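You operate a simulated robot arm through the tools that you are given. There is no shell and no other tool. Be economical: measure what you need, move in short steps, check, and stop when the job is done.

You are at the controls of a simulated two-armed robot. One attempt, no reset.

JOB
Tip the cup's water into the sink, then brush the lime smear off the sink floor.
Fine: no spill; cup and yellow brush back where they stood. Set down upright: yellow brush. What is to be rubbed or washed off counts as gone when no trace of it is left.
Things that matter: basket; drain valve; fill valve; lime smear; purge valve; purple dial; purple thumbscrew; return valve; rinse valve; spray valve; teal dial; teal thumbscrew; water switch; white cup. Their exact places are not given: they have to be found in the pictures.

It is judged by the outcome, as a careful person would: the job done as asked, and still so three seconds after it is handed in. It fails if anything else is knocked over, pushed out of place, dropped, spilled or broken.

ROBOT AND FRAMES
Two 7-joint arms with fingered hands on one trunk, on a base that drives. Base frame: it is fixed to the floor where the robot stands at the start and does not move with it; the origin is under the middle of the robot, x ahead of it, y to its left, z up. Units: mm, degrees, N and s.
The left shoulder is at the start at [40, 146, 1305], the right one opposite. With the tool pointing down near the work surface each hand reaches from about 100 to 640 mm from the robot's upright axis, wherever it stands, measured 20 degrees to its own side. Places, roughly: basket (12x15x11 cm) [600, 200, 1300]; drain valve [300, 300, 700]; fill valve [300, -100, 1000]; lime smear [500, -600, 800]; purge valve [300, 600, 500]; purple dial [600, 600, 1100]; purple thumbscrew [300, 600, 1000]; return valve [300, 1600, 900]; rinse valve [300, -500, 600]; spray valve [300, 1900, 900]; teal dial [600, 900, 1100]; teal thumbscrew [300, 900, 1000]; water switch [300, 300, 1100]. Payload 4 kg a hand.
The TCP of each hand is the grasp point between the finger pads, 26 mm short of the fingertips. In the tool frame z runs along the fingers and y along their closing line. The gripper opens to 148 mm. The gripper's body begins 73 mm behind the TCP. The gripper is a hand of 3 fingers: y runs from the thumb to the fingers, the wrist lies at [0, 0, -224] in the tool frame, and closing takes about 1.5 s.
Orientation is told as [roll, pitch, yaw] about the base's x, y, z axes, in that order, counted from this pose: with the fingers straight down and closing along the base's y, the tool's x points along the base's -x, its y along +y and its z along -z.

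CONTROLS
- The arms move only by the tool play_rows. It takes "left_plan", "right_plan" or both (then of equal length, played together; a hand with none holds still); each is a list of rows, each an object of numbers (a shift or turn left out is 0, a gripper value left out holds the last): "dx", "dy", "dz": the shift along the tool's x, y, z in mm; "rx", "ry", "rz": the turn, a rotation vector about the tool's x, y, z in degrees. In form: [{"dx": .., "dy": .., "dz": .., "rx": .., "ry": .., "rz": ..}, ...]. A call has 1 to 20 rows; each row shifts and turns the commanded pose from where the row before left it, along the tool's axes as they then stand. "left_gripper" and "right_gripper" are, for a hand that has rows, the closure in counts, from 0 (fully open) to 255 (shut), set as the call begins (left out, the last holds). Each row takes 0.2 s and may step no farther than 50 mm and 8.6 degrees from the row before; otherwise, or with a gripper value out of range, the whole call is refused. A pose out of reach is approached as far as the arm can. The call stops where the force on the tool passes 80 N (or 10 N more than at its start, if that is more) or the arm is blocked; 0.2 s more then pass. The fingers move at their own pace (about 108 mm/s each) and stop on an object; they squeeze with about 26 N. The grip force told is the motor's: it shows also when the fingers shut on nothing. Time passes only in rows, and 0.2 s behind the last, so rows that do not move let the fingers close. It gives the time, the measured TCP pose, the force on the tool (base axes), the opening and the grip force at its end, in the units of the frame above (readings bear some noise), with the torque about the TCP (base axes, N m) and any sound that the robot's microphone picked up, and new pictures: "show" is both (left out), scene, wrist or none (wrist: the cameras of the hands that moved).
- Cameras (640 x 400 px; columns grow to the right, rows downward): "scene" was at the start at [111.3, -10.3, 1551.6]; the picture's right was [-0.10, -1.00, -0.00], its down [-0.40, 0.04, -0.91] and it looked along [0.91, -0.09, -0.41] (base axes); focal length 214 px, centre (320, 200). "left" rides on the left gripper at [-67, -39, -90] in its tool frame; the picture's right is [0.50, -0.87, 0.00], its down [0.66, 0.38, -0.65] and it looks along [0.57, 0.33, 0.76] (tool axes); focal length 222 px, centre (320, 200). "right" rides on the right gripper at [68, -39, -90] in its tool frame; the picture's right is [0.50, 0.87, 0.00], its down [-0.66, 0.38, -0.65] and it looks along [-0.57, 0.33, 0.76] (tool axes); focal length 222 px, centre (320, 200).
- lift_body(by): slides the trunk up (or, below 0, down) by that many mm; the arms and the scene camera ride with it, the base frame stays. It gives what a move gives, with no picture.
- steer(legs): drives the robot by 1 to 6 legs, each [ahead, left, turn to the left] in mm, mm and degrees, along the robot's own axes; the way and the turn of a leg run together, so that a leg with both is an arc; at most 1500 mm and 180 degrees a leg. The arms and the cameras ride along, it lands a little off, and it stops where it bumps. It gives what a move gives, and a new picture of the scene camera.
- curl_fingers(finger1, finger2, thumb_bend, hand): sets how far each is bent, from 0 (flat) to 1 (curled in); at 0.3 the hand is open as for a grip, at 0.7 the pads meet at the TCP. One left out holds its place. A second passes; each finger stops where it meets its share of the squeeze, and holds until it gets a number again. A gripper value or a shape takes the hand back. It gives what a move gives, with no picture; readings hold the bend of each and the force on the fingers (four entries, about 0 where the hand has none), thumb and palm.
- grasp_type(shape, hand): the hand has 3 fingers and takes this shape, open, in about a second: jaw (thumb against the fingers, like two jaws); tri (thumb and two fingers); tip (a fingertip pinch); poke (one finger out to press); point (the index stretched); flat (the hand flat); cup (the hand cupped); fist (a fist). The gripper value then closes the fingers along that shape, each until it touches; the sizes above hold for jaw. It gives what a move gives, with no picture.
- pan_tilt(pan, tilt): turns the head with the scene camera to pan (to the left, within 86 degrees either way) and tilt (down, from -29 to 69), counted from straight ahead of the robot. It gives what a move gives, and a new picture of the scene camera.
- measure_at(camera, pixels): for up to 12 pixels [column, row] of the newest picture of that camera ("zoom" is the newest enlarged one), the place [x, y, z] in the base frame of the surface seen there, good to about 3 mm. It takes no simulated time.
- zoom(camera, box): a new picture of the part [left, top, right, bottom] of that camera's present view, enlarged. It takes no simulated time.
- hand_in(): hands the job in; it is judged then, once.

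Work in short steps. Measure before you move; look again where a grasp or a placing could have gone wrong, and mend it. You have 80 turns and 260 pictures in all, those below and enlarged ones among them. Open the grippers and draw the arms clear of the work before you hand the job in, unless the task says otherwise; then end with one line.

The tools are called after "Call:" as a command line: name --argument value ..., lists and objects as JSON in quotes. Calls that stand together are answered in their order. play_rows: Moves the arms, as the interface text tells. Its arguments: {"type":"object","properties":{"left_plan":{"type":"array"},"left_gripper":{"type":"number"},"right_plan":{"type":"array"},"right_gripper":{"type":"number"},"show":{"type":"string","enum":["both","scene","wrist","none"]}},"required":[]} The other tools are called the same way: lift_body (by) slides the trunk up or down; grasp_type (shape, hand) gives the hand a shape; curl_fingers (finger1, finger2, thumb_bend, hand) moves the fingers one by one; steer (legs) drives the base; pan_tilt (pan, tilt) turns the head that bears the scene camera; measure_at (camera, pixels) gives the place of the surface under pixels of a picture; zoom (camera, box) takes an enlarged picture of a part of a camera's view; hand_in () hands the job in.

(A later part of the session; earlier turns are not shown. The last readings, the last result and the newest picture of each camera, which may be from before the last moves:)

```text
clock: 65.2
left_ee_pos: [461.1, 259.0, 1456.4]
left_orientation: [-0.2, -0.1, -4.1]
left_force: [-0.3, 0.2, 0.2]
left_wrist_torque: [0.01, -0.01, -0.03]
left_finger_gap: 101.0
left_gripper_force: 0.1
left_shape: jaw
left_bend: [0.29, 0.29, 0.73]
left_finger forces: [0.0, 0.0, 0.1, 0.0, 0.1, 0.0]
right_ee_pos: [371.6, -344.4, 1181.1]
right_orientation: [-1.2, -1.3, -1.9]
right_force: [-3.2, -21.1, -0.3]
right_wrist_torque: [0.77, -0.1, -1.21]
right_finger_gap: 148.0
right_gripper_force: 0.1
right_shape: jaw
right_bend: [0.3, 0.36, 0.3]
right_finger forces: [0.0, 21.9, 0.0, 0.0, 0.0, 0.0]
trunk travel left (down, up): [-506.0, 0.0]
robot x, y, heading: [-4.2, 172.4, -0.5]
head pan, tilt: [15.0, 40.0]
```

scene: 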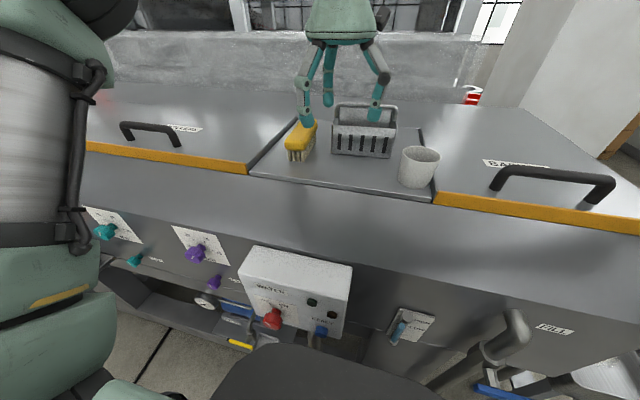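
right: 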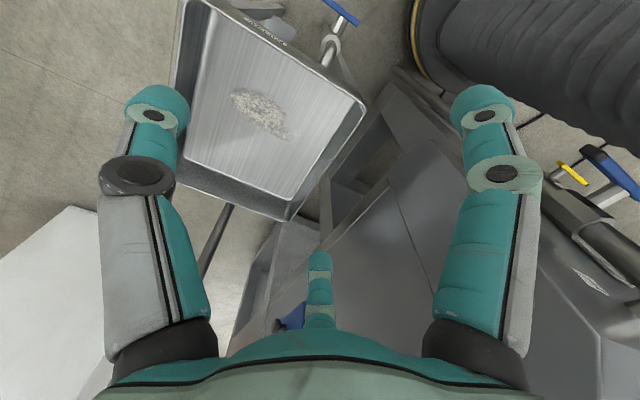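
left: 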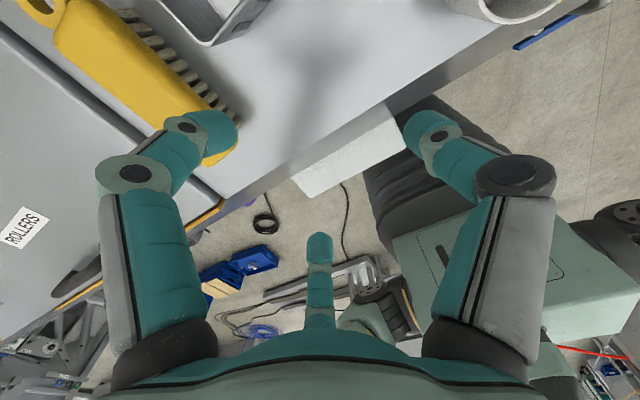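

The right hand bumped the machine's fixed end panel; I'll draw it away, and move the left hand over the brush.

Call:
play_rows --right_plan '[{"dy": -15}, {"dy": -15}, {"dx": 30, "dy": -10}, {"dx": 40}, {"dx": 40}]' --left_plan '[{"dx": -21, "dy": 31}, {"dx": -21, "dy": 31}, {"dx": -21, "dy": 31}, {"dz": 10}, {"dz": 0}]' --show "both"

```text
clock: 66.4
left_ee_pos: [529.6, 354.7, 1445.3]
left_orientation: [-0.4, -0.1, -4.0]
left_force: [-0.2, -0.6, 0.2]
left_wrist_torque: [0.01, -0.02, -0.05]
left_finger_gap: 101.4
left_gripper_force: 0.0
left_shape: jaw
left_bend: [0.29, 0.29, 0.73]
left_finger forces: [0.0, 0.0, 0.1, 0.0, 0.0, 0.0]
right_ee_pos: [259.3, -373.5, 1182.7]
right_orientation: [-1.6, -1.3, -1.6]
right_force: [-0.1, -0.1, 0.4]
right_wrist_torque: [-0.03, -0.03, -0.01]
right_finger_gap: 147.8
right_gripper_force: 0.0
right_shape: jaw
right_bend: [0.3, 0.3, 0.3]
right_finger forces: [0.1, 0.0, 0.0, 0.0, 0.0, 0.1]
trunk travel left (down, up): [-506.0, 0.0]
robot x, y, heading: [-6.4, 176.6, -0.2]
head pan, tilt: [15.0, 40.0]
```

scene: 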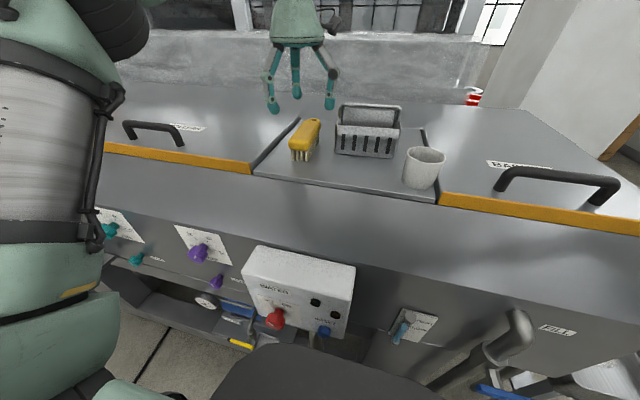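
right: 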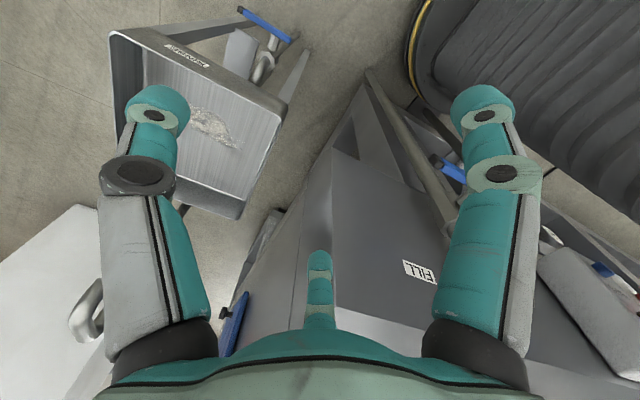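
left: 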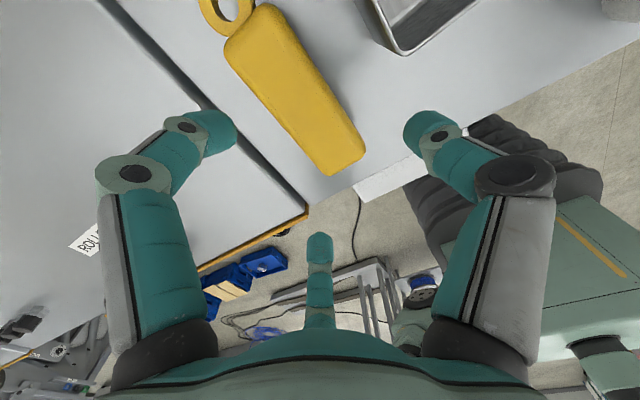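

I'll measure the brush body in this view.

Call:
measure_at --camera "left" --pixels '[[330, 172], [362, 150], [350, 155], [232, 55], [278, 12], [255, 35], [280, 110], [325, 75], [302, 92], [222, 10], [180, 75], [280, 180]]'

```text
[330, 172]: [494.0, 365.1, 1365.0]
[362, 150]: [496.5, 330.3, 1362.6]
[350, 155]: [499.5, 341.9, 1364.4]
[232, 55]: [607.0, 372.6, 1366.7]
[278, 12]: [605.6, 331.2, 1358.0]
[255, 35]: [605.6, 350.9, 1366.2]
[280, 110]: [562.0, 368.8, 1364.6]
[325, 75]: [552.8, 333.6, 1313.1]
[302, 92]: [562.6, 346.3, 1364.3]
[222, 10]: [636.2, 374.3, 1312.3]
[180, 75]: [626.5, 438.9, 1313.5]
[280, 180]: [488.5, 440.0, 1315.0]
```

The brush body spans x 491–612, y≈329–371, yaw ≈ +2°. I'll align at (543,350) and descend to z≈1354.

Call:
play_rows --left_plan '[{"dx": -13.3, "dy": -4.1}, {"rz": -6}, {"dz": 20}, {"dz": 20}, {"dz": 20}, {"dz": 15}, {"dz": 10}, {"dz": 6}, {"dz": 0}]' --show "both"

```text
clock: 67.6
left_ee_pos: [540.4, 345.8, 1405.6]
left_orientation: [-1.8, -2.4, 2.3]
left_force: [1.3, 3.8, 31.0]
left_wrist_torque: [-1.97, -0.22, 0.08]
left_finger_gap: 100.6
left_gripper_force: 0.1
left_shape: jaw
left_bend: [0.29, 0.29, 0.73]
left_finger forces: [0.1, 0.1, 0.1, 0.0, 31.5, 0.0]
right_ee_pos: [256.7, -374.2, 1182.7]
right_orientation: [-1.4, -1.5, -1.7]
right_force: [0.2, 0.1, 0.4]
right_wrist_torque: [-0.02, -0.01, 0.02]
right_finger_gap: 147.9
right_gripper_force: 0.1
right_shape: jaw
right_bend: [0.3, 0.3, 0.3]
right_finger forces: [0.1, 0.1, 0.0, 0.1, 0.0, 0.0]
trunk travel left (down, up): [-506.0, 0.0]
robot x, y, heading: [-5.6, 174.1, 0.1]
head pan, tilt: [15.0, 40.0]
stopped in row 6 (left hand): the force on the tool passed its limit at 86 N (the readings are from after the stop); the commanded pose is now the measured one
```

scene: 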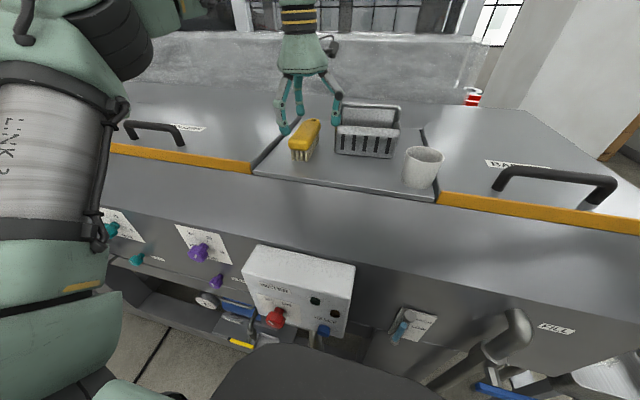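
left: 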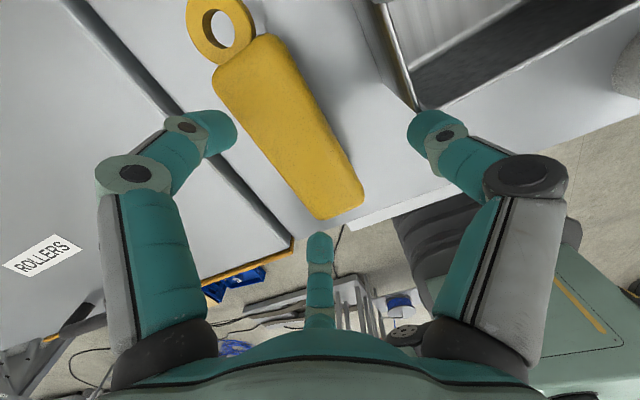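

The thumb came down on the basket's corner. I'll rise straight up and check that the basket hasn't moved.

Call:
play_rows --left_plan '[{"dz": -15}, {"dz": -20}, {"rx": 1.8, "ry": -2.3}, {"dz": 0}]' --show "both"

Call:
zoom --camera "scene" --box '[250, 80, 450, 205]'

Call:
measure_at --camera "zoom" --pixels '[[278, 145], [478, 155], [275, 220], [455, 245], [300, 80], [480, 85]]'

```text
clock: 68.6
left_ee_pos: [545.1, 346.1, 1431.6]
left_orientation: [-3.2, -4.0, 2.3]
left_force: [-0.1, 0.4, 0.5]
left_wrist_torque: [0.03, 0.01, 0.0]
left_finger_gap: 101.2
left_gripper_force: 0.0
left_shape: jaw
left_bend: [0.29, 0.29, 0.73]
left_finger forces: [0.0, 0.0, 0.0, 0.1, 0.1, 0.0]
right_ee_pos: [263.3, -374.9, 1180.9]
right_orientation: [-1.4, -1.1, -1.6]
right_force: [-0.5, 0.4, -0.9]
right_wrist_torque: [0.0, -0.01, -0.02]
right_finger_gap: 147.9
right_gripper_force: 0.0
right_shape: jaw
right_bend: [0.3, 0.3, 0.3]
right_finger forces: [0.0, 0.0, 0.1, 0.1, 0.0, 0.0]
trunk travel left (down, up): [-506.0, 0.0]
robot x, y, heading: [-5.5, 178.4, -0.1]
head pan, tilt: [15.0, 40.0]
```

scene: 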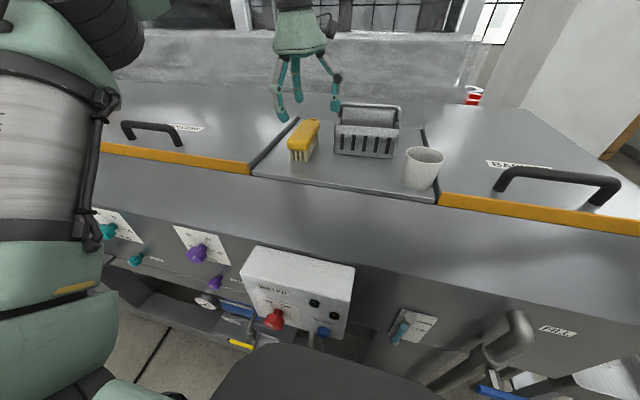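
left: 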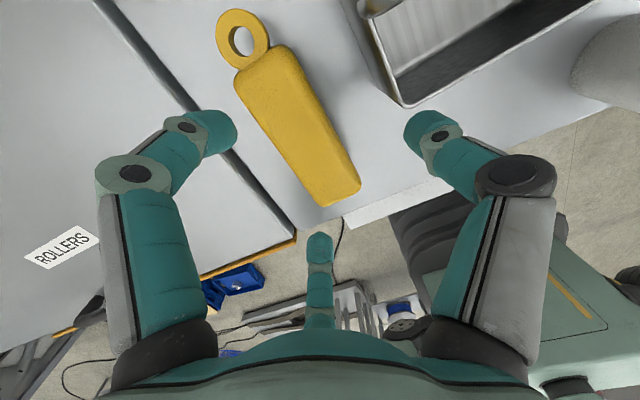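

```text
3.20 times, centred on (350, 142) of scene
```

zoom: 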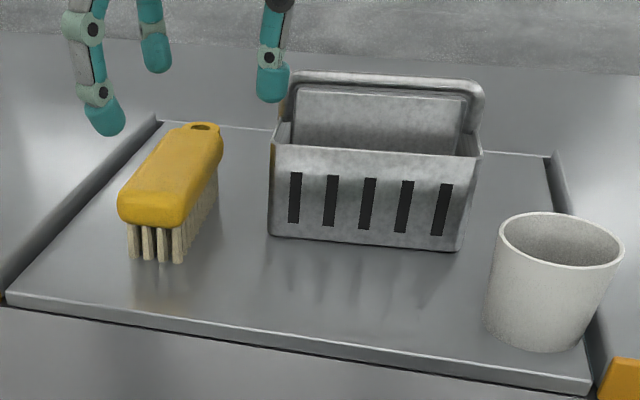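

```text
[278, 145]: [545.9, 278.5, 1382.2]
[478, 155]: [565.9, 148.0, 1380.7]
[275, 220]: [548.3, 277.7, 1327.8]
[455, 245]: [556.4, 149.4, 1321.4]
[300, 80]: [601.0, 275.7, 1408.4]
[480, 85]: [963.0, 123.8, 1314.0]
```

The basket hasn't moved. I'll level the hand, shift to (535,358) so the thumb passes between basket and brush, and look before going down.

Call:
play_rows --left_plan '[{"rx": -3.2, "ry": 4.0, "dx": 10, "dy": 12}, {"dz": 0}, {"dz": 10}, {"dz": 10}, {"dz": 0}]' --show "wrist"

Call:
measure_at --camera "left" --pixels '[[225, 130], [415, 130], [410, 115], [320, 240], [400, 130]]'

```text
clock: 69.8
left_ee_pos: [534.8, 357.4, 1410.8]
left_orientation: [-0.1, 0.0, 2.2]
left_force: [-0.6, 0.4, -0.6]
left_wrist_torque: [0.01, -0.01, -0.02]
left_finger_gap: 101.3
left_gripper_force: 0.0
left_shape: jaw
left_bend: [0.29, 0.29, 0.73]
left_finger forces: [0.1, 0.1, 0.0, 0.0, 0.1, 0.0]
right_ee_pos: [262.2, -375.1, 1181.8]
right_orientation: [-1.4, -1.2, -1.7]
right_force: [0.6, -0.5, -0.2]
right_wrist_torque: [-0.04, 0.01, 0.02]
right_finger_gap: 148.2
right_gripper_force: 0.1
right_shape: jaw
right_bend: [0.3, 0.3, 0.3]
right_finger forces: [0.0, 0.0, 0.0, 0.0, 0.0, 0.0]
trunk travel left (down, up): [-506.0, 0.0]
robot x, y, heading: [-3.0, 173.2, -0.1]
head pan, tilt: [15.0, 40.0]
```

left: 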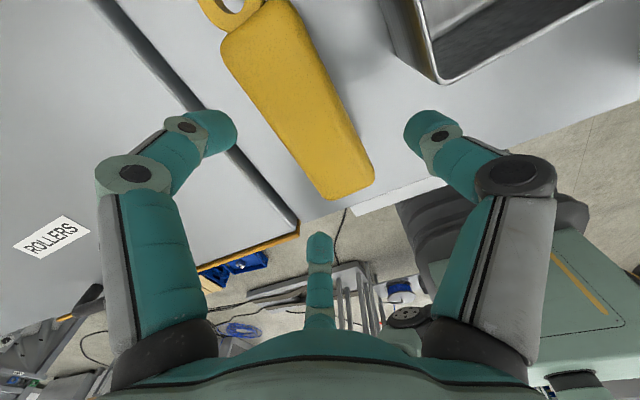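

```text
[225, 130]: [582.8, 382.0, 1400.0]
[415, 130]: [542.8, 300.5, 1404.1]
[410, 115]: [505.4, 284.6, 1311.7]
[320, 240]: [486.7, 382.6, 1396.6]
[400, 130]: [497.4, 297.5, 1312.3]
```

I want the grip more central along the brush while keeping the thumb off the basket. I'll measure the thumb's outer profile.

Call:
measure_at --camera "left" --pixels '[[430, 112], [442, 135], [465, 150], [490, 160], [515, 175], [520, 200], [470, 180], [440, 170]]'

```text
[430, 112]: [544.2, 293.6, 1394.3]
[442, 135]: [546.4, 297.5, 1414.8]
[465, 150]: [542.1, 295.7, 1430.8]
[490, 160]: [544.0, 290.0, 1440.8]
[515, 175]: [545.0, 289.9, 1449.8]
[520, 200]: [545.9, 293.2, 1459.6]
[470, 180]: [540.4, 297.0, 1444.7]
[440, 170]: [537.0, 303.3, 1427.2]
```

Outer thumb reach is about 75 mm from TCP, so TCP y=364 clears the basket (y≤279) by about 9 mm. I'll move to (549,364) and descend gently.

Call:
play_rows --left_plan '[{"dx": -13.7, "dy": 6}, {"dz": 0}, {"dz": 15}, {"dz": 12}, {"dz": 12}, {"dz": 10}, {"dz": 7}, {"dz": 0}]' --show "both"

```text
clock: 71.6
left_ee_pos: [548.2, 364.3, 1356.4]
left_orientation: [0.0, 0.0, 2.2]
left_force: [0.5, 0.3, 0.4]
left_wrist_torque: [-0.01, 0.01, 0.0]
left_finger_gap: 100.9
left_gripper_force: 0.0
left_shape: jaw
left_bend: [0.29, 0.29, 0.73]
left_finger forces: [0.0, 0.0, 0.0, 0.0, 0.1, 0.1]
right_ee_pos: [261.0, -375.1, 1180.7]
right_orientation: [-1.3, -1.1, -1.6]
right_force: [0.1, -0.6, -0.2]
right_wrist_torque: [0.05, -0.04, 0.0]
right_finger_gap: 148.0
right_gripper_force: 0.0
right_shape: jaw
right_bend: [0.3, 0.3, 0.3]
right_finger forces: [0.0, 0.0, 0.0, 0.0, 0.0, 0.0]
trunk travel left (down, up): [-506.0, 0.0]
robot x, y, heading: [-4.1, 177.0, -0.0]
head pan, tilt: [15.0, 40.0]
```

scene: 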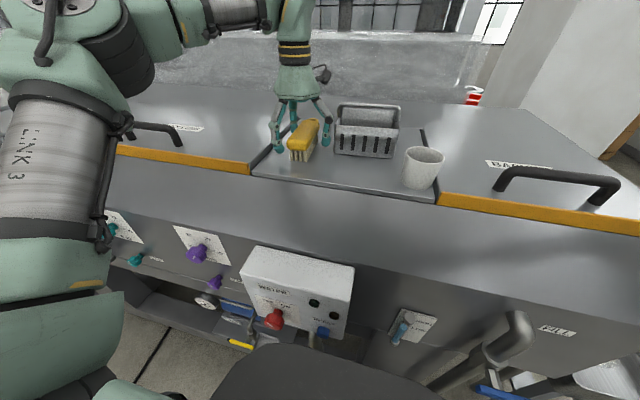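
left: 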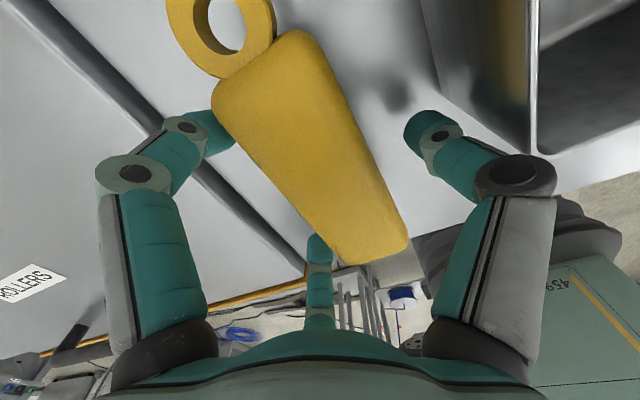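

Fingers are positioned around the brush. I'll close in small stages while shifting toward -y to centre on it with minimal pushing.

Call:
play_rows --left_plan '[{"dz": 1}, {"dz": 0}, {"dy": -5}]' --left_gripper 98 --show "none"

Call:
play_rows --left_plan '[{"dz": 0}, {"dy": -3}, {"dy": -3}]' --left_gripper 112 --show "wrist"

```text
clock: 72.4
left_ee_pos: [548.7, 359.4, 1354.3]
left_orientation: [0.0, 0.2, 2.2]
left_force: [-0.7, 0.0, 0.9]
left_wrist_torque: [-0.03, -0.05, 0.0]
left_finger_gap: 91.7
left_gripper_force: 0.1
left_shape: jaw
left_bend: [0.31, 0.31, 0.7]
left_finger forces: [0.0, 0.0, 0.0, 0.1, 0.5, 0.1]
right_ee_pos: [263.2, -375.5, 1180.9]
right_orientation: [-1.5, -1.1, -1.6]
right_force: [-0.4, 0.1, -0.6]
right_wrist_torque: [0.01, -0.04, 0.0]
right_finger_gap: 148.1
right_gripper_force: 0.2
right_shape: jaw
right_bend: [0.3, 0.3, 0.3]
right_finger forces: [0.0, 0.0, 0.1, 0.0, 0.1, 0.0]
trunk travel left (down, up): [-506.0, 0.0]
robot x, y, heading: [-1.1, 174.1, 0.3]
head pan, tilt: [15.0, 40.0]
```

```text
clock: 73.2
left_ee_pos: [549.0, 353.2, 1354.9]
left_orientation: [0.0, 0.1, 2.1]
left_force: [0.2, 1.3, -0.3]
left_wrist_torque: [-0.05, -0.02, -0.01]
left_finger_gap: 83.3
left_gripper_force: 0.0
left_shape: jaw
left_bend: [0.33, 0.33, 0.7]
left_finger forces: [0.1, 0.2, 0.0, 0.0, 0.7, 0.1]
right_ee_pos: [262.1, -375.8, 1181.3]
right_orientation: [-1.4, -1.1, -1.5]
right_force: [0.2, 0.6, -0.2]
right_wrist_torque: [-0.02, 0.0, 0.0]
right_finger_gap: 148.3
right_gripper_force: 0.2
right_shape: jaw
right_bend: [0.3, 0.3, 0.3]
right_finger forces: [0.0, 0.0, 0.0, 0.1, 0.0, 0.0]
trunk travel left (down, up): [-506.0, 0.0]
robot x, y, heading: [-2.7, 177.9, -0.1]
head pan, tilt: [15.0, 40.0]
```

left: 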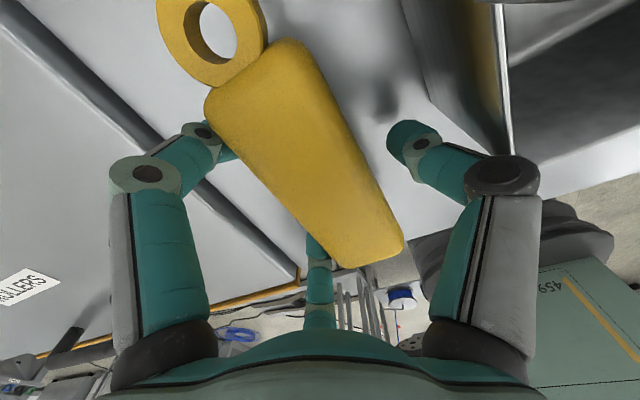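

Very light contact only. Now I'll close fully.

Call:
play_rows --left_plan '[{"dz": 0}, {"dz": 0}, {"dz": 0}, {"dz": 0}, {"dz": 0}, {"dz": 0}]' --left_gripper 255 --show "both"

Call:
measure_at --camera "left" --pixels '[[355, 262], [400, 235], [222, 85], [285, 45], [310, 150]]'

```text
clock: 74.6
left_ee_pos: [549.2, 353.2, 1354.8]
left_orientation: [0.0, 0.2, 2.2]
left_force: [0.6, 0.2, -1.2]
left_wrist_torque: [0.05, 0.04, 0.01]
left_finger_gap: 42.8
left_gripper_force: 26.1
left_shape: jaw
left_bend: [0.79, 0.79, 0.7]
left_finger forces: [17.0, 17.5, 0.1, 0.0, 29.4, 0.0]
right_ee_pos: [262.6, -376.0, 1182.0]
right_orientation: [-1.4, -1.1, -1.6]
right_force: [0.1, 0.4, 0.7]
right_wrist_torque: [0.01, -0.01, 0.01]
right_finger_gap: 147.9
right_gripper_force: 0.0
right_shape: jaw
right_bend: [0.3, 0.3, 0.3]
right_finger forces: [0.1, 0.0, 0.0, 0.1, 0.1, 0.1]
trunk travel left (down, up): [-506.0, 0.0]
robot x, y, heading: [0.5, 174.5, -0.1]
head pan, tilt: [15.0, 40.0]
```

scene: 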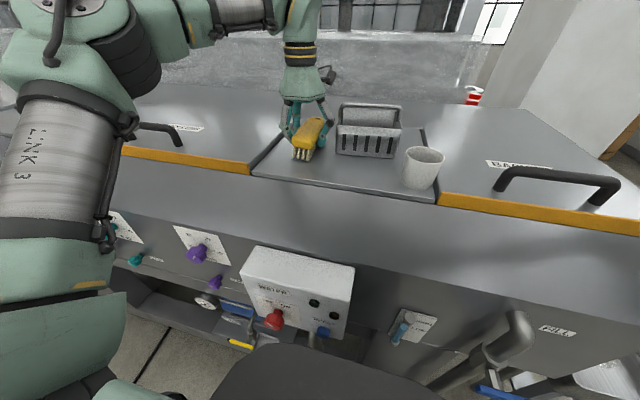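
left: 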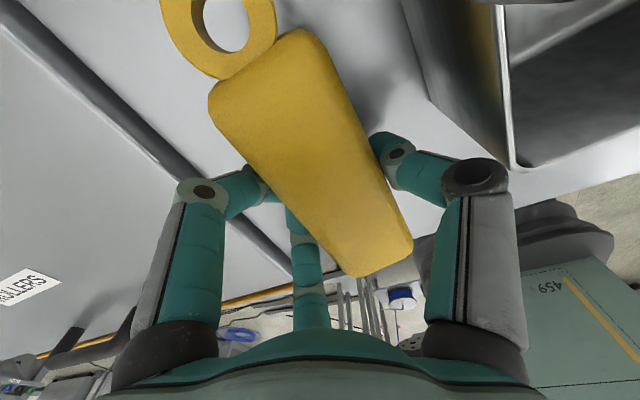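

```text
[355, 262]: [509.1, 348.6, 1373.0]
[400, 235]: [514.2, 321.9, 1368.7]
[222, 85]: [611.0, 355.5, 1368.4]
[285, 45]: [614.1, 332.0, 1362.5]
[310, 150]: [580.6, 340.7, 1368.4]
```

It's held firmly, though the brush shifted slightly. Lifting 65 mm to check.

Call:
play_rows --left_plan '[{"dz": -10}, {"dz": -15}, {"dz": -20}, {"dz": -20}, {"dz": 0}]' --show "both"

Call:
zoom --camera "scene" --box '[250, 60, 450, 185]'

```text
clock: 75.8
left_ee_pos: [547.7, 352.3, 1418.9]
left_orientation: [0.0, 0.0, 2.2]
left_force: [-0.2, 0.4, -0.9]
left_wrist_torque: [-0.01, -0.03, 0.0]
left_finger_gap: 42.4
left_gripper_force: 25.4
left_shape: jaw
left_bend: [0.79, 0.79, 0.7]
left_finger forces: [17.1, 17.5, 0.0, 0.1, 29.3, 0.1]
right_ee_pos: [263.0, -376.4, 1181.4]
right_orientation: [-1.4, -1.0, -1.6]
right_force: [-0.4, 0.2, 0.1]
right_wrist_torque: [0.0, 0.0, -0.01]
right_finger_gap: 147.7
right_gripper_force: 0.1
right_shape: jaw
right_bend: [0.3, 0.3, 0.3]
right_finger forces: [0.0, 0.0, 0.1, 0.0, 0.0, 0.0]
trunk travel left (down, up): [-506.0, 0.0]
robot x, y, heading: [-1.2, 177.2, -0.1]
head pan, tilt: [15.0, 40.0]
```

scene: 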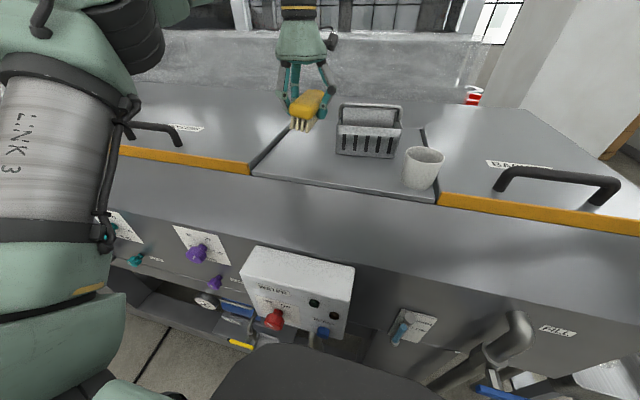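
left: 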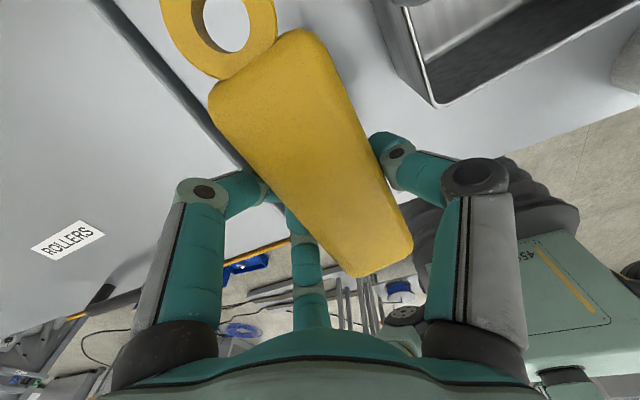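

```text
3.20 times, centred on (350, 122) of scene
```

zoom: 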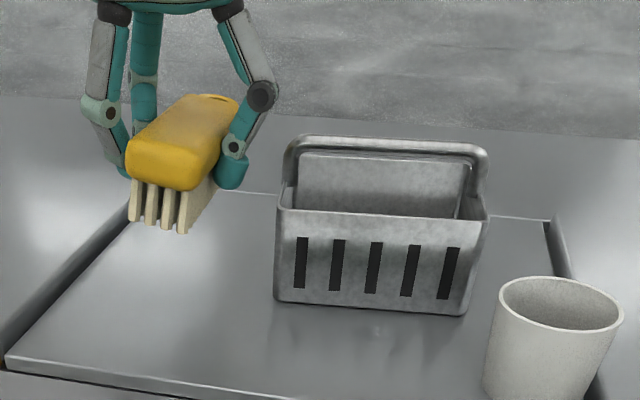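

I'll measure the brush's tilt and position in the hand.

Call:
measure_at --camera "left" --pixels '[[356, 268], [405, 238], [222, 92], [298, 38], [215, 85], [310, 32], [330, 140], [270, 160], [350, 130], [380, 255]]'

Call:
measure_at --camera "zoom" --pixels '[[132, 215], [183, 228], [130, 165], [190, 182], [135, 140], [205, 155], [165, 220]]'

```text
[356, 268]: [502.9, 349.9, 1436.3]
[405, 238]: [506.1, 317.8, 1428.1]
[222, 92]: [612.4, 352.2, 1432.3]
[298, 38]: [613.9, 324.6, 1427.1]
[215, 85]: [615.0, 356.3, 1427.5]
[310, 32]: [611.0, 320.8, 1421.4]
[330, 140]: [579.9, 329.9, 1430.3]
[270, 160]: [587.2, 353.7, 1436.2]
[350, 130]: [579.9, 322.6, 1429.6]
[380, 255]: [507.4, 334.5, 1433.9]
```

```text
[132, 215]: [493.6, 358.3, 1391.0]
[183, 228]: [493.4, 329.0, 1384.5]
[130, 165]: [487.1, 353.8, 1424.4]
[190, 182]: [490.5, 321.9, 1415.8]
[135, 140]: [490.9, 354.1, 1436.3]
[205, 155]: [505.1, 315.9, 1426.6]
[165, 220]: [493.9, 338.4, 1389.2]
```

The brush is gripped rolled ~12° with its centre 14 mm to the -y side of the TCP. I'll level it by rolling the hand -12°, then back out and drive to the sink.

Call:
play_rows --left_plan '[{"rx": 6, "dz": -5}, {"rx": 6}, {"dz": 0}]' --show "none"

Call:
zoom --camera "scene" --box '[250, 60, 450, 185]'

Call:
steer --legs '[[-230, 0, 0], [0, -400, 0], [0, -377, 0]]'

```text
clock: 76.6
left_ee_pos: [548.6, 352.4, 1424.6]
left_orientation: [-12.1, 0.1, 2.2]
left_force: [-0.3, 0.0, -0.6]
left_wrist_torque: [0.03, 0.03, 0.02]
left_finger_gap: 42.9
left_gripper_force: 25.8
left_shape: jaw
left_bend: [0.79, 0.79, 0.7]
left_finger forces: [17.2, 17.7, 0.0, 0.0, 29.5, 0.0]
right_ee_pos: [262.1, -375.9, 1182.5]
right_orientation: [-1.5, -1.1, -1.6]
right_force: [0.1, 0.9, 0.4]
right_wrist_torque: [-0.01, 0.02, -0.01]
right_finger_gap: 148.1
right_gripper_force: 0.1
right_shape: jaw
right_bend: [0.3, 0.3, 0.3]
right_finger forces: [0.0, 0.0, 0.0, 0.0, 0.0, 0.0]
trunk travel left (down, up): [-506.0, 0.0]
robot x, y, heading: [-1.9, 172.6, -0.1]
head pan, tilt: [15.0, 40.0]
```

```text
3.20 times, centred on (350, 122) of scene
```

zoom: 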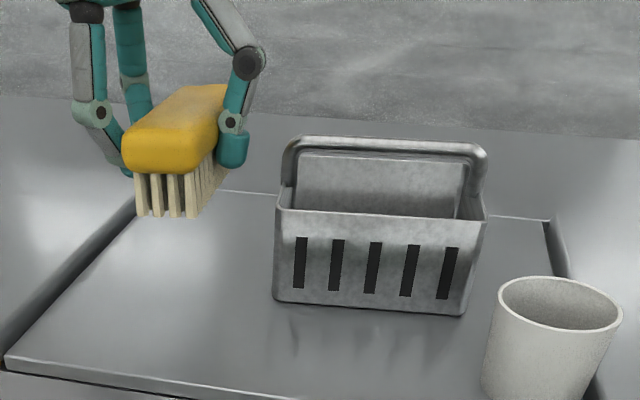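

```text
clock: 82.4
left_ee_pos: [320.1, -417.5, 1424.2]
left_orientation: [-12.2, 0.1, 2.2]
left_force: [-0.3, 0.7, -1.2]
left_wrist_torque: [0.0, 0.02, 0.0]
left_finger_gap: 42.6
left_gripper_force: 26.1
left_shape: jaw
left_bend: [0.79, 0.79, 0.7]
left_finger forces: [17.3, 17.6, 0.0, 0.0, 29.4, 0.0]
right_ee_pos: [32.2, -1146.5, 1183.3]
right_orientation: [-1.4, -1.1, -1.7]
right_force: [-0.1, 0.5, 0.2]
right_wrist_torque: [-0.04, 0.0, -0.01]
right_finger_gap: 148.1
right_gripper_force: 0.1
right_shape: jaw
right_bend: [0.3, 0.3, 0.3]
right_finger forces: [0.0, 0.0, 0.0, 0.1, 0.0, 0.0]
trunk travel left (down, up): [-506.0, 0.0]
robot x, y, heading: [-236.4, -600.5, -0.2]
head pan, tilt: [15.0, 40.0]
```

scene: 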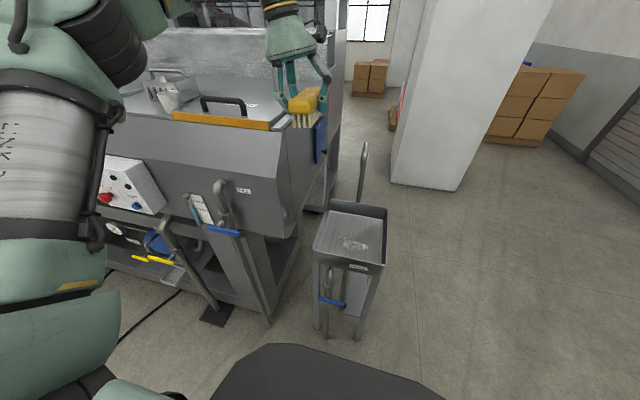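

The brush is level. I'll shift the hand right 130 mm for clearance from the machine end, then lower the trunk.

Call:
play_rows --left_plan '[{"dy": -43, "dz": -9}, {"dy": -43, "dz": -9}, {"dy": -43, "dz": -9}, {"dz": 0}]' --show "none"

Call:
lift_body --by -400

Call:
steer --legs '[[120, 0, 0]]'

```text
clock: 83.4
left_ee_pos: [324.3, -541.5, 1478.0]
left_orientation: [-11.9, 0.1, 2.2]
left_force: [-0.8, 0.3, -1.2]
left_wrist_torque: [0.0, 0.02, -0.02]
left_finger_gap: 42.5
left_gripper_force: 26.2
left_shape: jaw
left_bend: [0.79, 0.79, 0.7]
left_finger forces: [17.1, 17.5, 0.0, 0.0, 29.3, 0.0]
right_ee_pos: [32.3, -1148.9, 1181.3]
right_orientation: [-1.4, -1.2, -1.7]
right_force: [-0.3, -0.5, 0.0]
right_wrist_torque: [-0.02, 0.02, 0.01]
right_finger_gap: 147.9
right_gripper_force: 0.1
right_shape: jaw
right_bend: [0.3, 0.3, 0.3]
right_finger forces: [0.0, 0.0, 0.0, 0.1, 0.1, 0.0]
trunk travel left (down, up): [-506.0, 0.0]
robot x, y, heading: [-231.1, -600.8, -0.0]
head pan, tilt: [15.0, 40.0]
```

```text
clock: 87.2
left_ee_pos: [322.4, -540.5, 1078.5]
left_orientation: [-12.1, 0.2, 2.2]
left_force: [-0.4, 0.9, -1.2]
left_wrist_torque: [0.03, 0.04, -0.02]
left_finger_gap: 42.5
left_gripper_force: 25.9
left_shape: jaw
left_bend: [0.79, 0.79, 0.7]
left_finger forces: [17.2, 17.5, 0.0, 0.0, 29.3, 0.0]
right_ee_pos: [31.7, -1148.0, 781.3]
right_orientation: [-1.4, -1.2, -1.7]
right_force: [-0.2, 0.7, 0.5]
right_wrist_torque: [0.0, -0.02, 0.01]
right_finger_gap: 148.0
right_gripper_force: 0.0
right_shape: jaw
right_bend: [0.3, 0.3, 0.3]
right_finger forces: [0.0, 0.0, 0.0, 0.1, 0.0, 0.0]
trunk travel left (down, up): [-106.0, 400.0]
robot x, y, heading: [-233.2, -600.7, -0.2]
head pan, tilt: [15.0, 40.0]
```

```text
clock: 88.5
left_ee_pos: [444.4, -541.4, 1078.0]
left_orientation: [-12.0, 0.2, 2.2]
left_force: [0.2, -0.4, -2.0]
left_wrist_torque: [0.0, 0.02, 0.01]
left_finger_gap: 42.5
left_gripper_force: 26.3
left_shape: jaw
left_bend: [0.79, 0.79, 0.7]
left_finger forces: [17.1, 17.5, 0.0, 0.0, 29.3, 0.0]
right_ee_pos: [153.3, -1151.3, 781.2]
right_orientation: [-1.3, -1.0, -1.7]
right_force: [0.8, -0.1, 0.0]
right_wrist_torque: [-0.01, -0.03, 0.01]
right_finger_gap: 147.8
right_gripper_force: 0.1
right_shape: jaw
right_bend: [0.3, 0.3, 0.3]
right_finger forces: [0.0, 0.1, 0.1, 0.0, 0.1, 0.0]
trunk travel left (down, up): [-106.0, 400.0]
robot x, y, heading: [-114.0, -599.1, -0.2]
head pan, tilt: [15.0, 40.0]
```

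scene: 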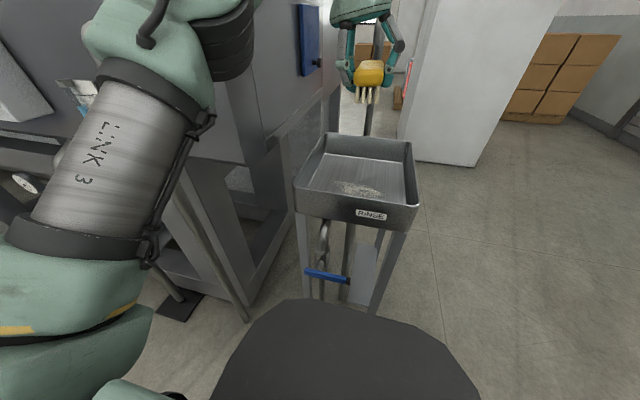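

I'll measure the smear's extent and sink walls in this view.

Call:
zoom --camera "scene" --box '[280, 120, 440, 220]'

Call:
measure_at --camera "zoom" --pixels '[[210, 245], [405, 285], [310, 250], [310, 300], [260, 280], [360, 250], [230, 235], [395, 300], [120, 280], [500, 310], [180, 125], [480, 135]]'

```text
4.00 times, centred on (360, 170) of scene
```

zoom: 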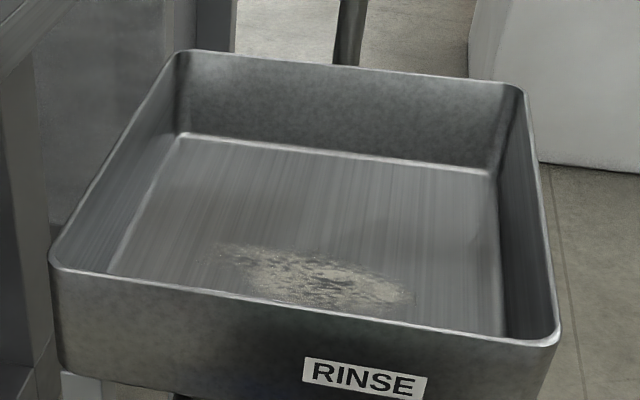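

```text
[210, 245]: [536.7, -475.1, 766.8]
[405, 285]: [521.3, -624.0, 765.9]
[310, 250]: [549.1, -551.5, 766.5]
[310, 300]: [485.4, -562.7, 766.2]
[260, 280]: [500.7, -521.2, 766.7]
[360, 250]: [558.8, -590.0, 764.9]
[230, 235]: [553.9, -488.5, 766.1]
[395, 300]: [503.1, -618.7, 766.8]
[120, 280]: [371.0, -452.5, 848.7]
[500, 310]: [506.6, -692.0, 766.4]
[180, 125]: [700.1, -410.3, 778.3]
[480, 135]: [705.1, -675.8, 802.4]
```

The smear spans x 475–550, y -635…-470. I'll move the brush over its right end at TCP (513,-612,860).

Call:
play_rows --left_plan '[{"dx": -11, "dy": -4.5, "dz": 38}, {"dx": -11, "dy": -4.5, "dz": 38}, {"dx": -11, "dy": -4.5, "dz": 38}, {"dx": -11, "dy": -4.5, "dz": 38}, {"dx": -11, "dy": -4.5, "dz": 38}, {"dx": -11, "dy": -4.5, "dz": 38}, {"dz": 0}]' --show "both"

```text
clock: 90.1
left_ee_pos: [515.7, -611.6, 861.7]
left_orientation: [-12.2, 0.1, 2.3]
left_force: [0.1, -0.3, -1.5]
left_wrist_torque: [0.03, 0.0, 0.01]
left_finger_gap: 42.7
left_gripper_force: 25.8
left_shape: jaw
left_bend: [0.79, 0.79, 0.7]
left_finger forces: [17.2, 17.8, 0.0, 0.0, 29.2, 0.0]
right_ee_pos: [153.2, -1149.3, 782.4]
right_orientation: [-1.4, -1.2, -1.7]
right_force: [-0.7, -0.4, -0.4]
right_wrist_torque: [0.02, 0.01, -0.02]
right_finger_gap: 148.0
right_gripper_force: 0.2
right_shape: jaw
right_bend: [0.3, 0.3, 0.3]
right_finger forces: [0.0, 0.0, 0.0, 0.0, 0.0, 0.0]
trunk travel left (down, up): [-106.0, 400.0]
robot x, y, heading: [-112.1, -600.5, -0.3]
head pan, tilt: [15.0, 40.0]
```

scene: 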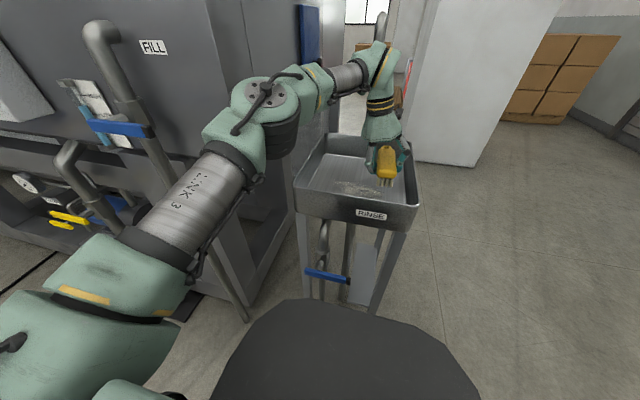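
left: 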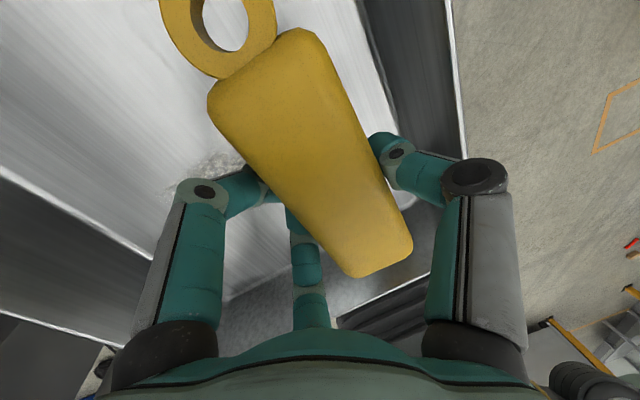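

Descending into the sink toward contact, with small steps at the end.

Call:
play_rows --left_plan '[{"dz": 14.7, "dy": 3.1}, {"dz": 14.7, "dy": 3.1}, {"dz": 12, "dy": 2.5}, {"dz": 6, "dy": 1.2}, {"dz": 3, "dy": 0.6}, {"dz": 0}]' --show "scene"

```text
clock: 91.5
left_ee_pos: [511.1, -612.5, 809.7]
left_orientation: [-12.1, 0.1, 2.2]
left_force: [-0.3, -1.0, -0.8]
left_wrist_torque: [0.01, 0.03, 0.01]
left_finger_gap: 42.4
left_gripper_force: 26.2
left_shape: jaw
left_bend: [0.79, 0.79, 0.7]
left_finger forces: [17.2, 17.8, 0.1, 0.1, 29.1, 0.0]
right_ee_pos: [151.2, -1149.8, 780.5]
right_orientation: [-1.3, -1.1, -1.7]
right_force: [0.0, 0.3, 0.2]
right_wrist_torque: [0.0, -0.02, -0.05]
right_finger_gap: 147.9
right_gripper_force: 0.1
right_shape: jaw
right_bend: [0.3, 0.3, 0.3]
right_finger forces: [0.0, 0.0, 0.0, 0.1, 0.1, 0.1]
trunk travel left (down, up): [-106.0, 400.0]
robot x, y, heading: [-112.2, -598.9, -0.2]
head pan, tilt: [15.0, 40.0]
```

scene: 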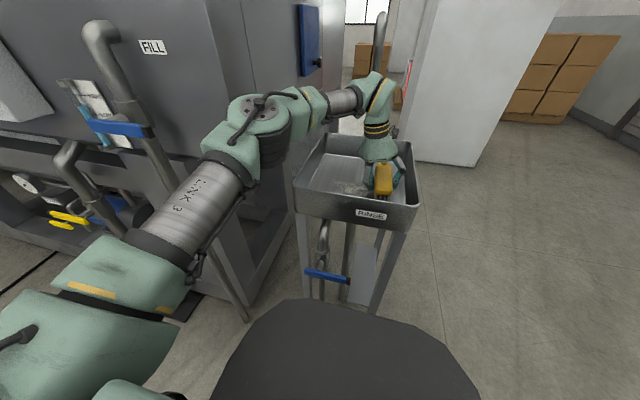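

No contact yet at 809.7; I'll go 2 mm at a time.

Call:
play_rows --left_plan '[{"dz": 2, "dy": 0.4}, {"dz": 2, "dy": 0.4}, {"dz": 0}]' --show "none"

Call:
play_rows --left_plan '[{"dz": 1, "dy": 0.2}, {"dz": 1, "dy": 0.2}, {"dz": 0}]' --show "none"

```text
clock: 92.3
left_ee_pos: [512.5, -612.1, 806.1]
left_orientation: [-12.0, 0.0, 2.3]
left_force: [0.1, 0.1, -1.8]
left_wrist_torque: [0.03, 0.03, -0.03]
left_finger_gap: 42.4
left_gripper_force: 26.2
left_shape: jaw
left_bend: [0.79, 0.79, 0.7]
left_finger forces: [17.3, 17.6, 0.0, 0.0, 29.2, 0.1]
right_ee_pos: [152.8, -1150.1, 781.7]
right_orientation: [-1.4, -1.1, -1.6]
right_force: [0.7, -0.1, -0.6]
right_wrist_torque: [0.0, 0.01, -0.02]
right_finger_gap: 148.0
right_gripper_force: 0.1
right_shape: jaw
right_bend: [0.3, 0.3, 0.3]
right_finger forces: [0.1, 0.0, 0.0, 0.0, 0.1, 0.1]
trunk travel left (down, up): [-106.0, 400.0]
robot x, y, heading: [-114.6, -599.8, -0.3]
head pan, tilt: [15.0, 40.0]
```

```text
clock: 93.1
left_ee_pos: [512.3, -612.9, 802.5]
left_orientation: [-12.0, 0.1, 2.2]
left_force: [0.1, -0.1, -1.5]
left_wrist_torque: [0.05, 0.03, 0.01]
left_finger_gap: 42.0
left_gripper_force: 26.4
left_shape: jaw
left_bend: [0.79, 0.79, 0.7]
left_finger forces: [17.3, 17.7, 0.1, 0.0, 29.1, 0.0]
right_ee_pos: [151.6, -1149.7, 781.9]
right_orientation: [-1.3, -1.0, -1.7]
right_force: [0.0, 0.3, -0.5]
right_wrist_torque: [-0.03, 0.04, 0.03]
right_finger_gap: 148.2
right_gripper_force: 0.0
right_shape: jaw
right_bend: [0.3, 0.3, 0.3]
right_finger forces: [0.0, 0.0, 0.1, 0.1, 0.0, 0.0]
trunk travel left (down, up): [-106.0, 400.0]
robot x, y, heading: [-116.6, -599.5, -0.4]
head pan, tilt: [15.0, 40.0]
```

Still no contact; continuing.

Call:
play_rows --left_plan '[{"dz": 1.5, "dy": 0.3}, {"dz": 1.5, "dy": 0.3}, {"dz": 0}]' --show "wrist"

```text
clock: 93.9
left_ee_pos: [512.3, -612.6, 801.3]
left_orientation: [-12.1, 0.1, 2.2]
left_force: [0.5, 0.0, 4.5]
left_wrist_torque: [0.08, -0.01, 0.06]
left_finger_gap: 42.5
left_gripper_force: 26.9
left_shape: jaw
left_bend: [0.79, 0.79, 0.7]
left_finger forces: [17.2, 18.0, 0.0, 0.1, 30.3, 0.1]
right_ee_pos: [151.2, -1149.8, 781.4]
right_orientation: [-1.5, -1.3, -1.7]
right_force: [0.2, 0.0, 0.8]
right_wrist_torque: [0.0, -0.02, -0.01]
right_finger_gap: 147.9
right_gripper_force: 0.1
right_shape: jaw
right_bend: [0.3, 0.3, 0.3]
right_finger forces: [0.1, 0.0, 0.1, 0.0, 0.0, 0.0]
trunk travel left (down, up): [-106.0, 400.0]
robot x, y, heading: [-113.9, -599.0, -0.2]
head pan, tilt: [15.0, 40.0]
```

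left: 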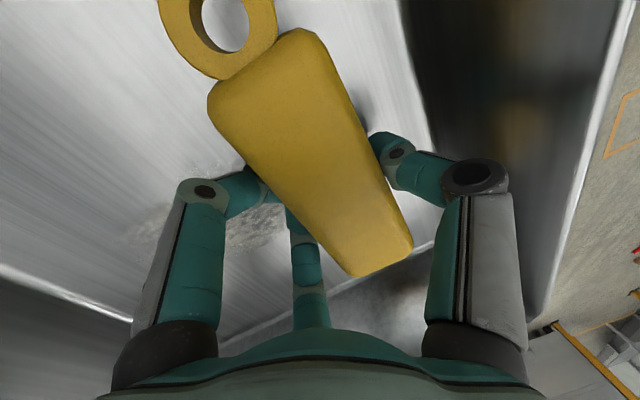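

Contact at 801 mm with about 6 N. I'll press 1 mm more and sweep along +y across the smear.

Call:
play_rows --left_plan '[{"dz": 1, "dy": 0.2}, {"dy": 14.7, "dz": -3.1}, {"dy": 14.7, "dz": -3.1}, {"dy": 14.7, "dz": -3.1}, {"dy": 14.7, "dz": -3.1}, {"dy": 14.7, "dz": -3.1}, {"dy": 14.7, "dz": -3.1}, {"dy": 14.7, "dz": -3.1}, {"dy": 14.7, "dz": -3.1}, {"dy": 14.7, "dz": -3.1}, {"dy": 10, "dz": -2.1}]' --show "both"

```text
clock: 96.5
left_ee_pos: [495.8, -526.2, 798.5]
left_orientation: [-10.7, 0.4, -2.4]
left_force: [0.7, 0.2, -1.3]
left_wrist_torque: [0.03, 0.04, -0.05]
left_finger_gap: 39.7
left_gripper_force: 26.0
left_shape: jaw
left_bend: [0.79, 0.8, 0.69]
left_finger forces: [0.0, 0.2, 0.0, 0.1, 29.2, 0.1]
right_ee_pos: [131.6, -1173.2, 778.5]
right_orientation: [-0.8, -1.7, -3.5]
right_force: [-0.3, 0.1, 1.0]
right_wrist_torque: [0.01, -0.08, 0.03]
right_finger_gap: 148.1
right_gripper_force: 0.0
right_shape: jaw
right_bend: [0.3, 0.3, 0.3]
right_finger forces: [0.1, 0.1, 0.1, 0.0, 0.0, 0.1]
trunk travel left (down, up): [-106.0, 400.0]
robot x, y, heading: [-113.1, -608.8, -1.9]
head pan, tilt: [15.0, 40.0]
stopped in row 11 (left hand): the arm was blocked; the commanded pose is now the measured one
```

scene: 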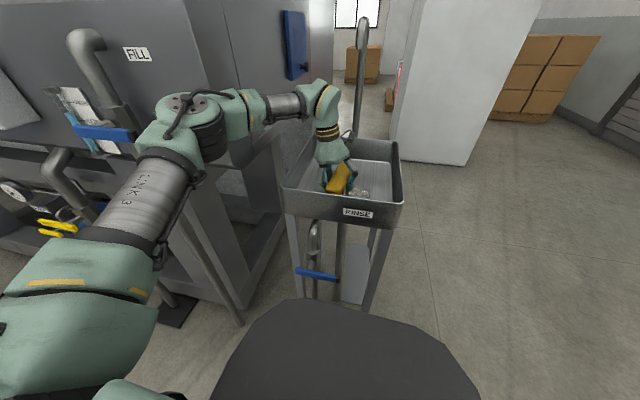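
left: 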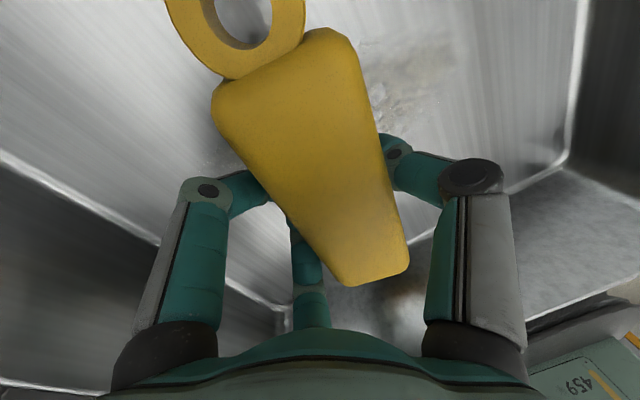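

The arm got blocked and the base was pushed a little. I'll check what the elbow is near: the fill valve handle at (100,132) or the machine corner.

Call:
zoom --camera "scene" --box '[50, 60, 370, 260]'

Call:
measure_at --camera "scene" --pixels '[[142, 135], [150, 120], [128, 135], [85, 132], [185, 130], [220, 130], [245, 100], [275, 105], [325, 160], [300, 175], [330, 110], [225, 175]]'

```text
2.00 times, centred on (210, 160) of scene
```

zoom: 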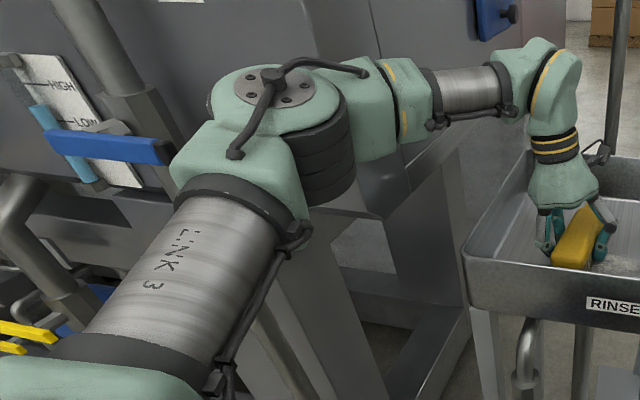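

```text
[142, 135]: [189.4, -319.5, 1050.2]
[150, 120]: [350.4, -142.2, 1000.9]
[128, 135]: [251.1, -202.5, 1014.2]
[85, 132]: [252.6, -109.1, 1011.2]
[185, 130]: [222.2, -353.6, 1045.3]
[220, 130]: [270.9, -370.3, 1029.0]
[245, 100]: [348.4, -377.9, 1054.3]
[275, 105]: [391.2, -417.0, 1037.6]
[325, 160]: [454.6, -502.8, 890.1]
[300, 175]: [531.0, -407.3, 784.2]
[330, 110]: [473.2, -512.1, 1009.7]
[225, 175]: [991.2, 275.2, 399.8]
```

The valve isn't touched; the elbow's far side met the machine's end. I'll lift the brush 45 mm off the sink floor and check the grip.

Call:
play_rows --left_plan '[{"dy": -10}, {"dy": -10}, {"dz": -15, "dy": -3}, {"dz": -15, "dy": -3}, {"dz": -15, "dy": -3}, {"dz": 0}]' --show "both"

```text
clock: 97.9
left_ee_pos: [508.3, -523.8, 841.9]
left_orientation: [-11.4, 0.9, -0.9]
left_force: [0.2, 0.1, -0.9]
left_wrist_torque: [0.06, 0.01, 0.02]
left_finger_gap: 39.6
left_gripper_force: 26.1
left_shape: jaw
left_bend: [0.79, 0.8, 0.69]
left_finger forces: [24.0, 22.4, 0.1, 0.1, 29.1, 0.0]
right_ee_pos: [144.2, -1163.0, 781.8]
right_orientation: [-1.4, -1.1, -3.0]
right_force: [-0.3, -1.0, -0.4]
right_wrist_torque: [-0.01, -0.02, -0.04]
right_finger_gap: 147.8
right_gripper_force: 0.1
right_shape: jaw
right_bend: [0.3, 0.3, 0.3]
right_finger forces: [0.0, 0.1, 0.0, 0.1, 0.0, 0.0]
trunk travel left (down, up): [-106.0, 400.0]
robot x, y, heading: [-110.2, -606.8, -1.5]
head pan, tilt: [15.0, 40.0]
```

scene: 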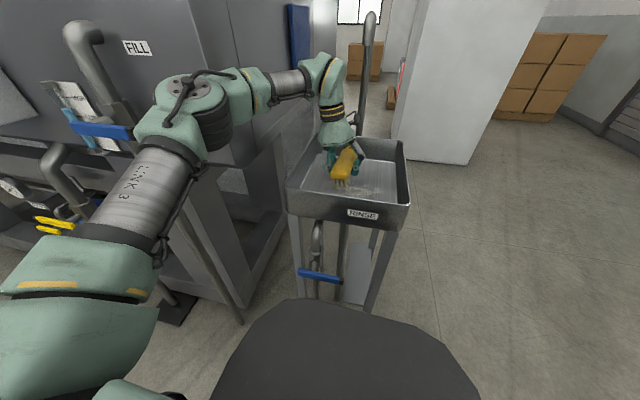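
left: 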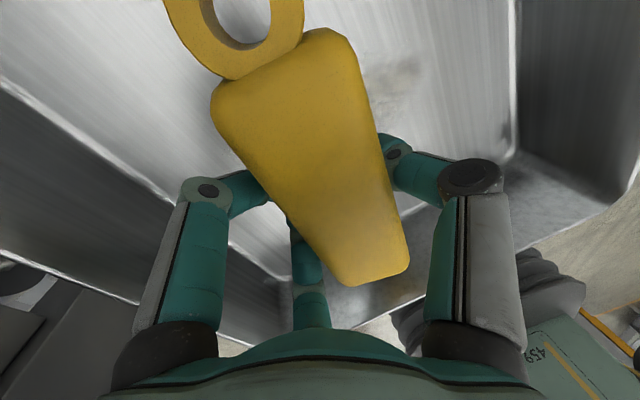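

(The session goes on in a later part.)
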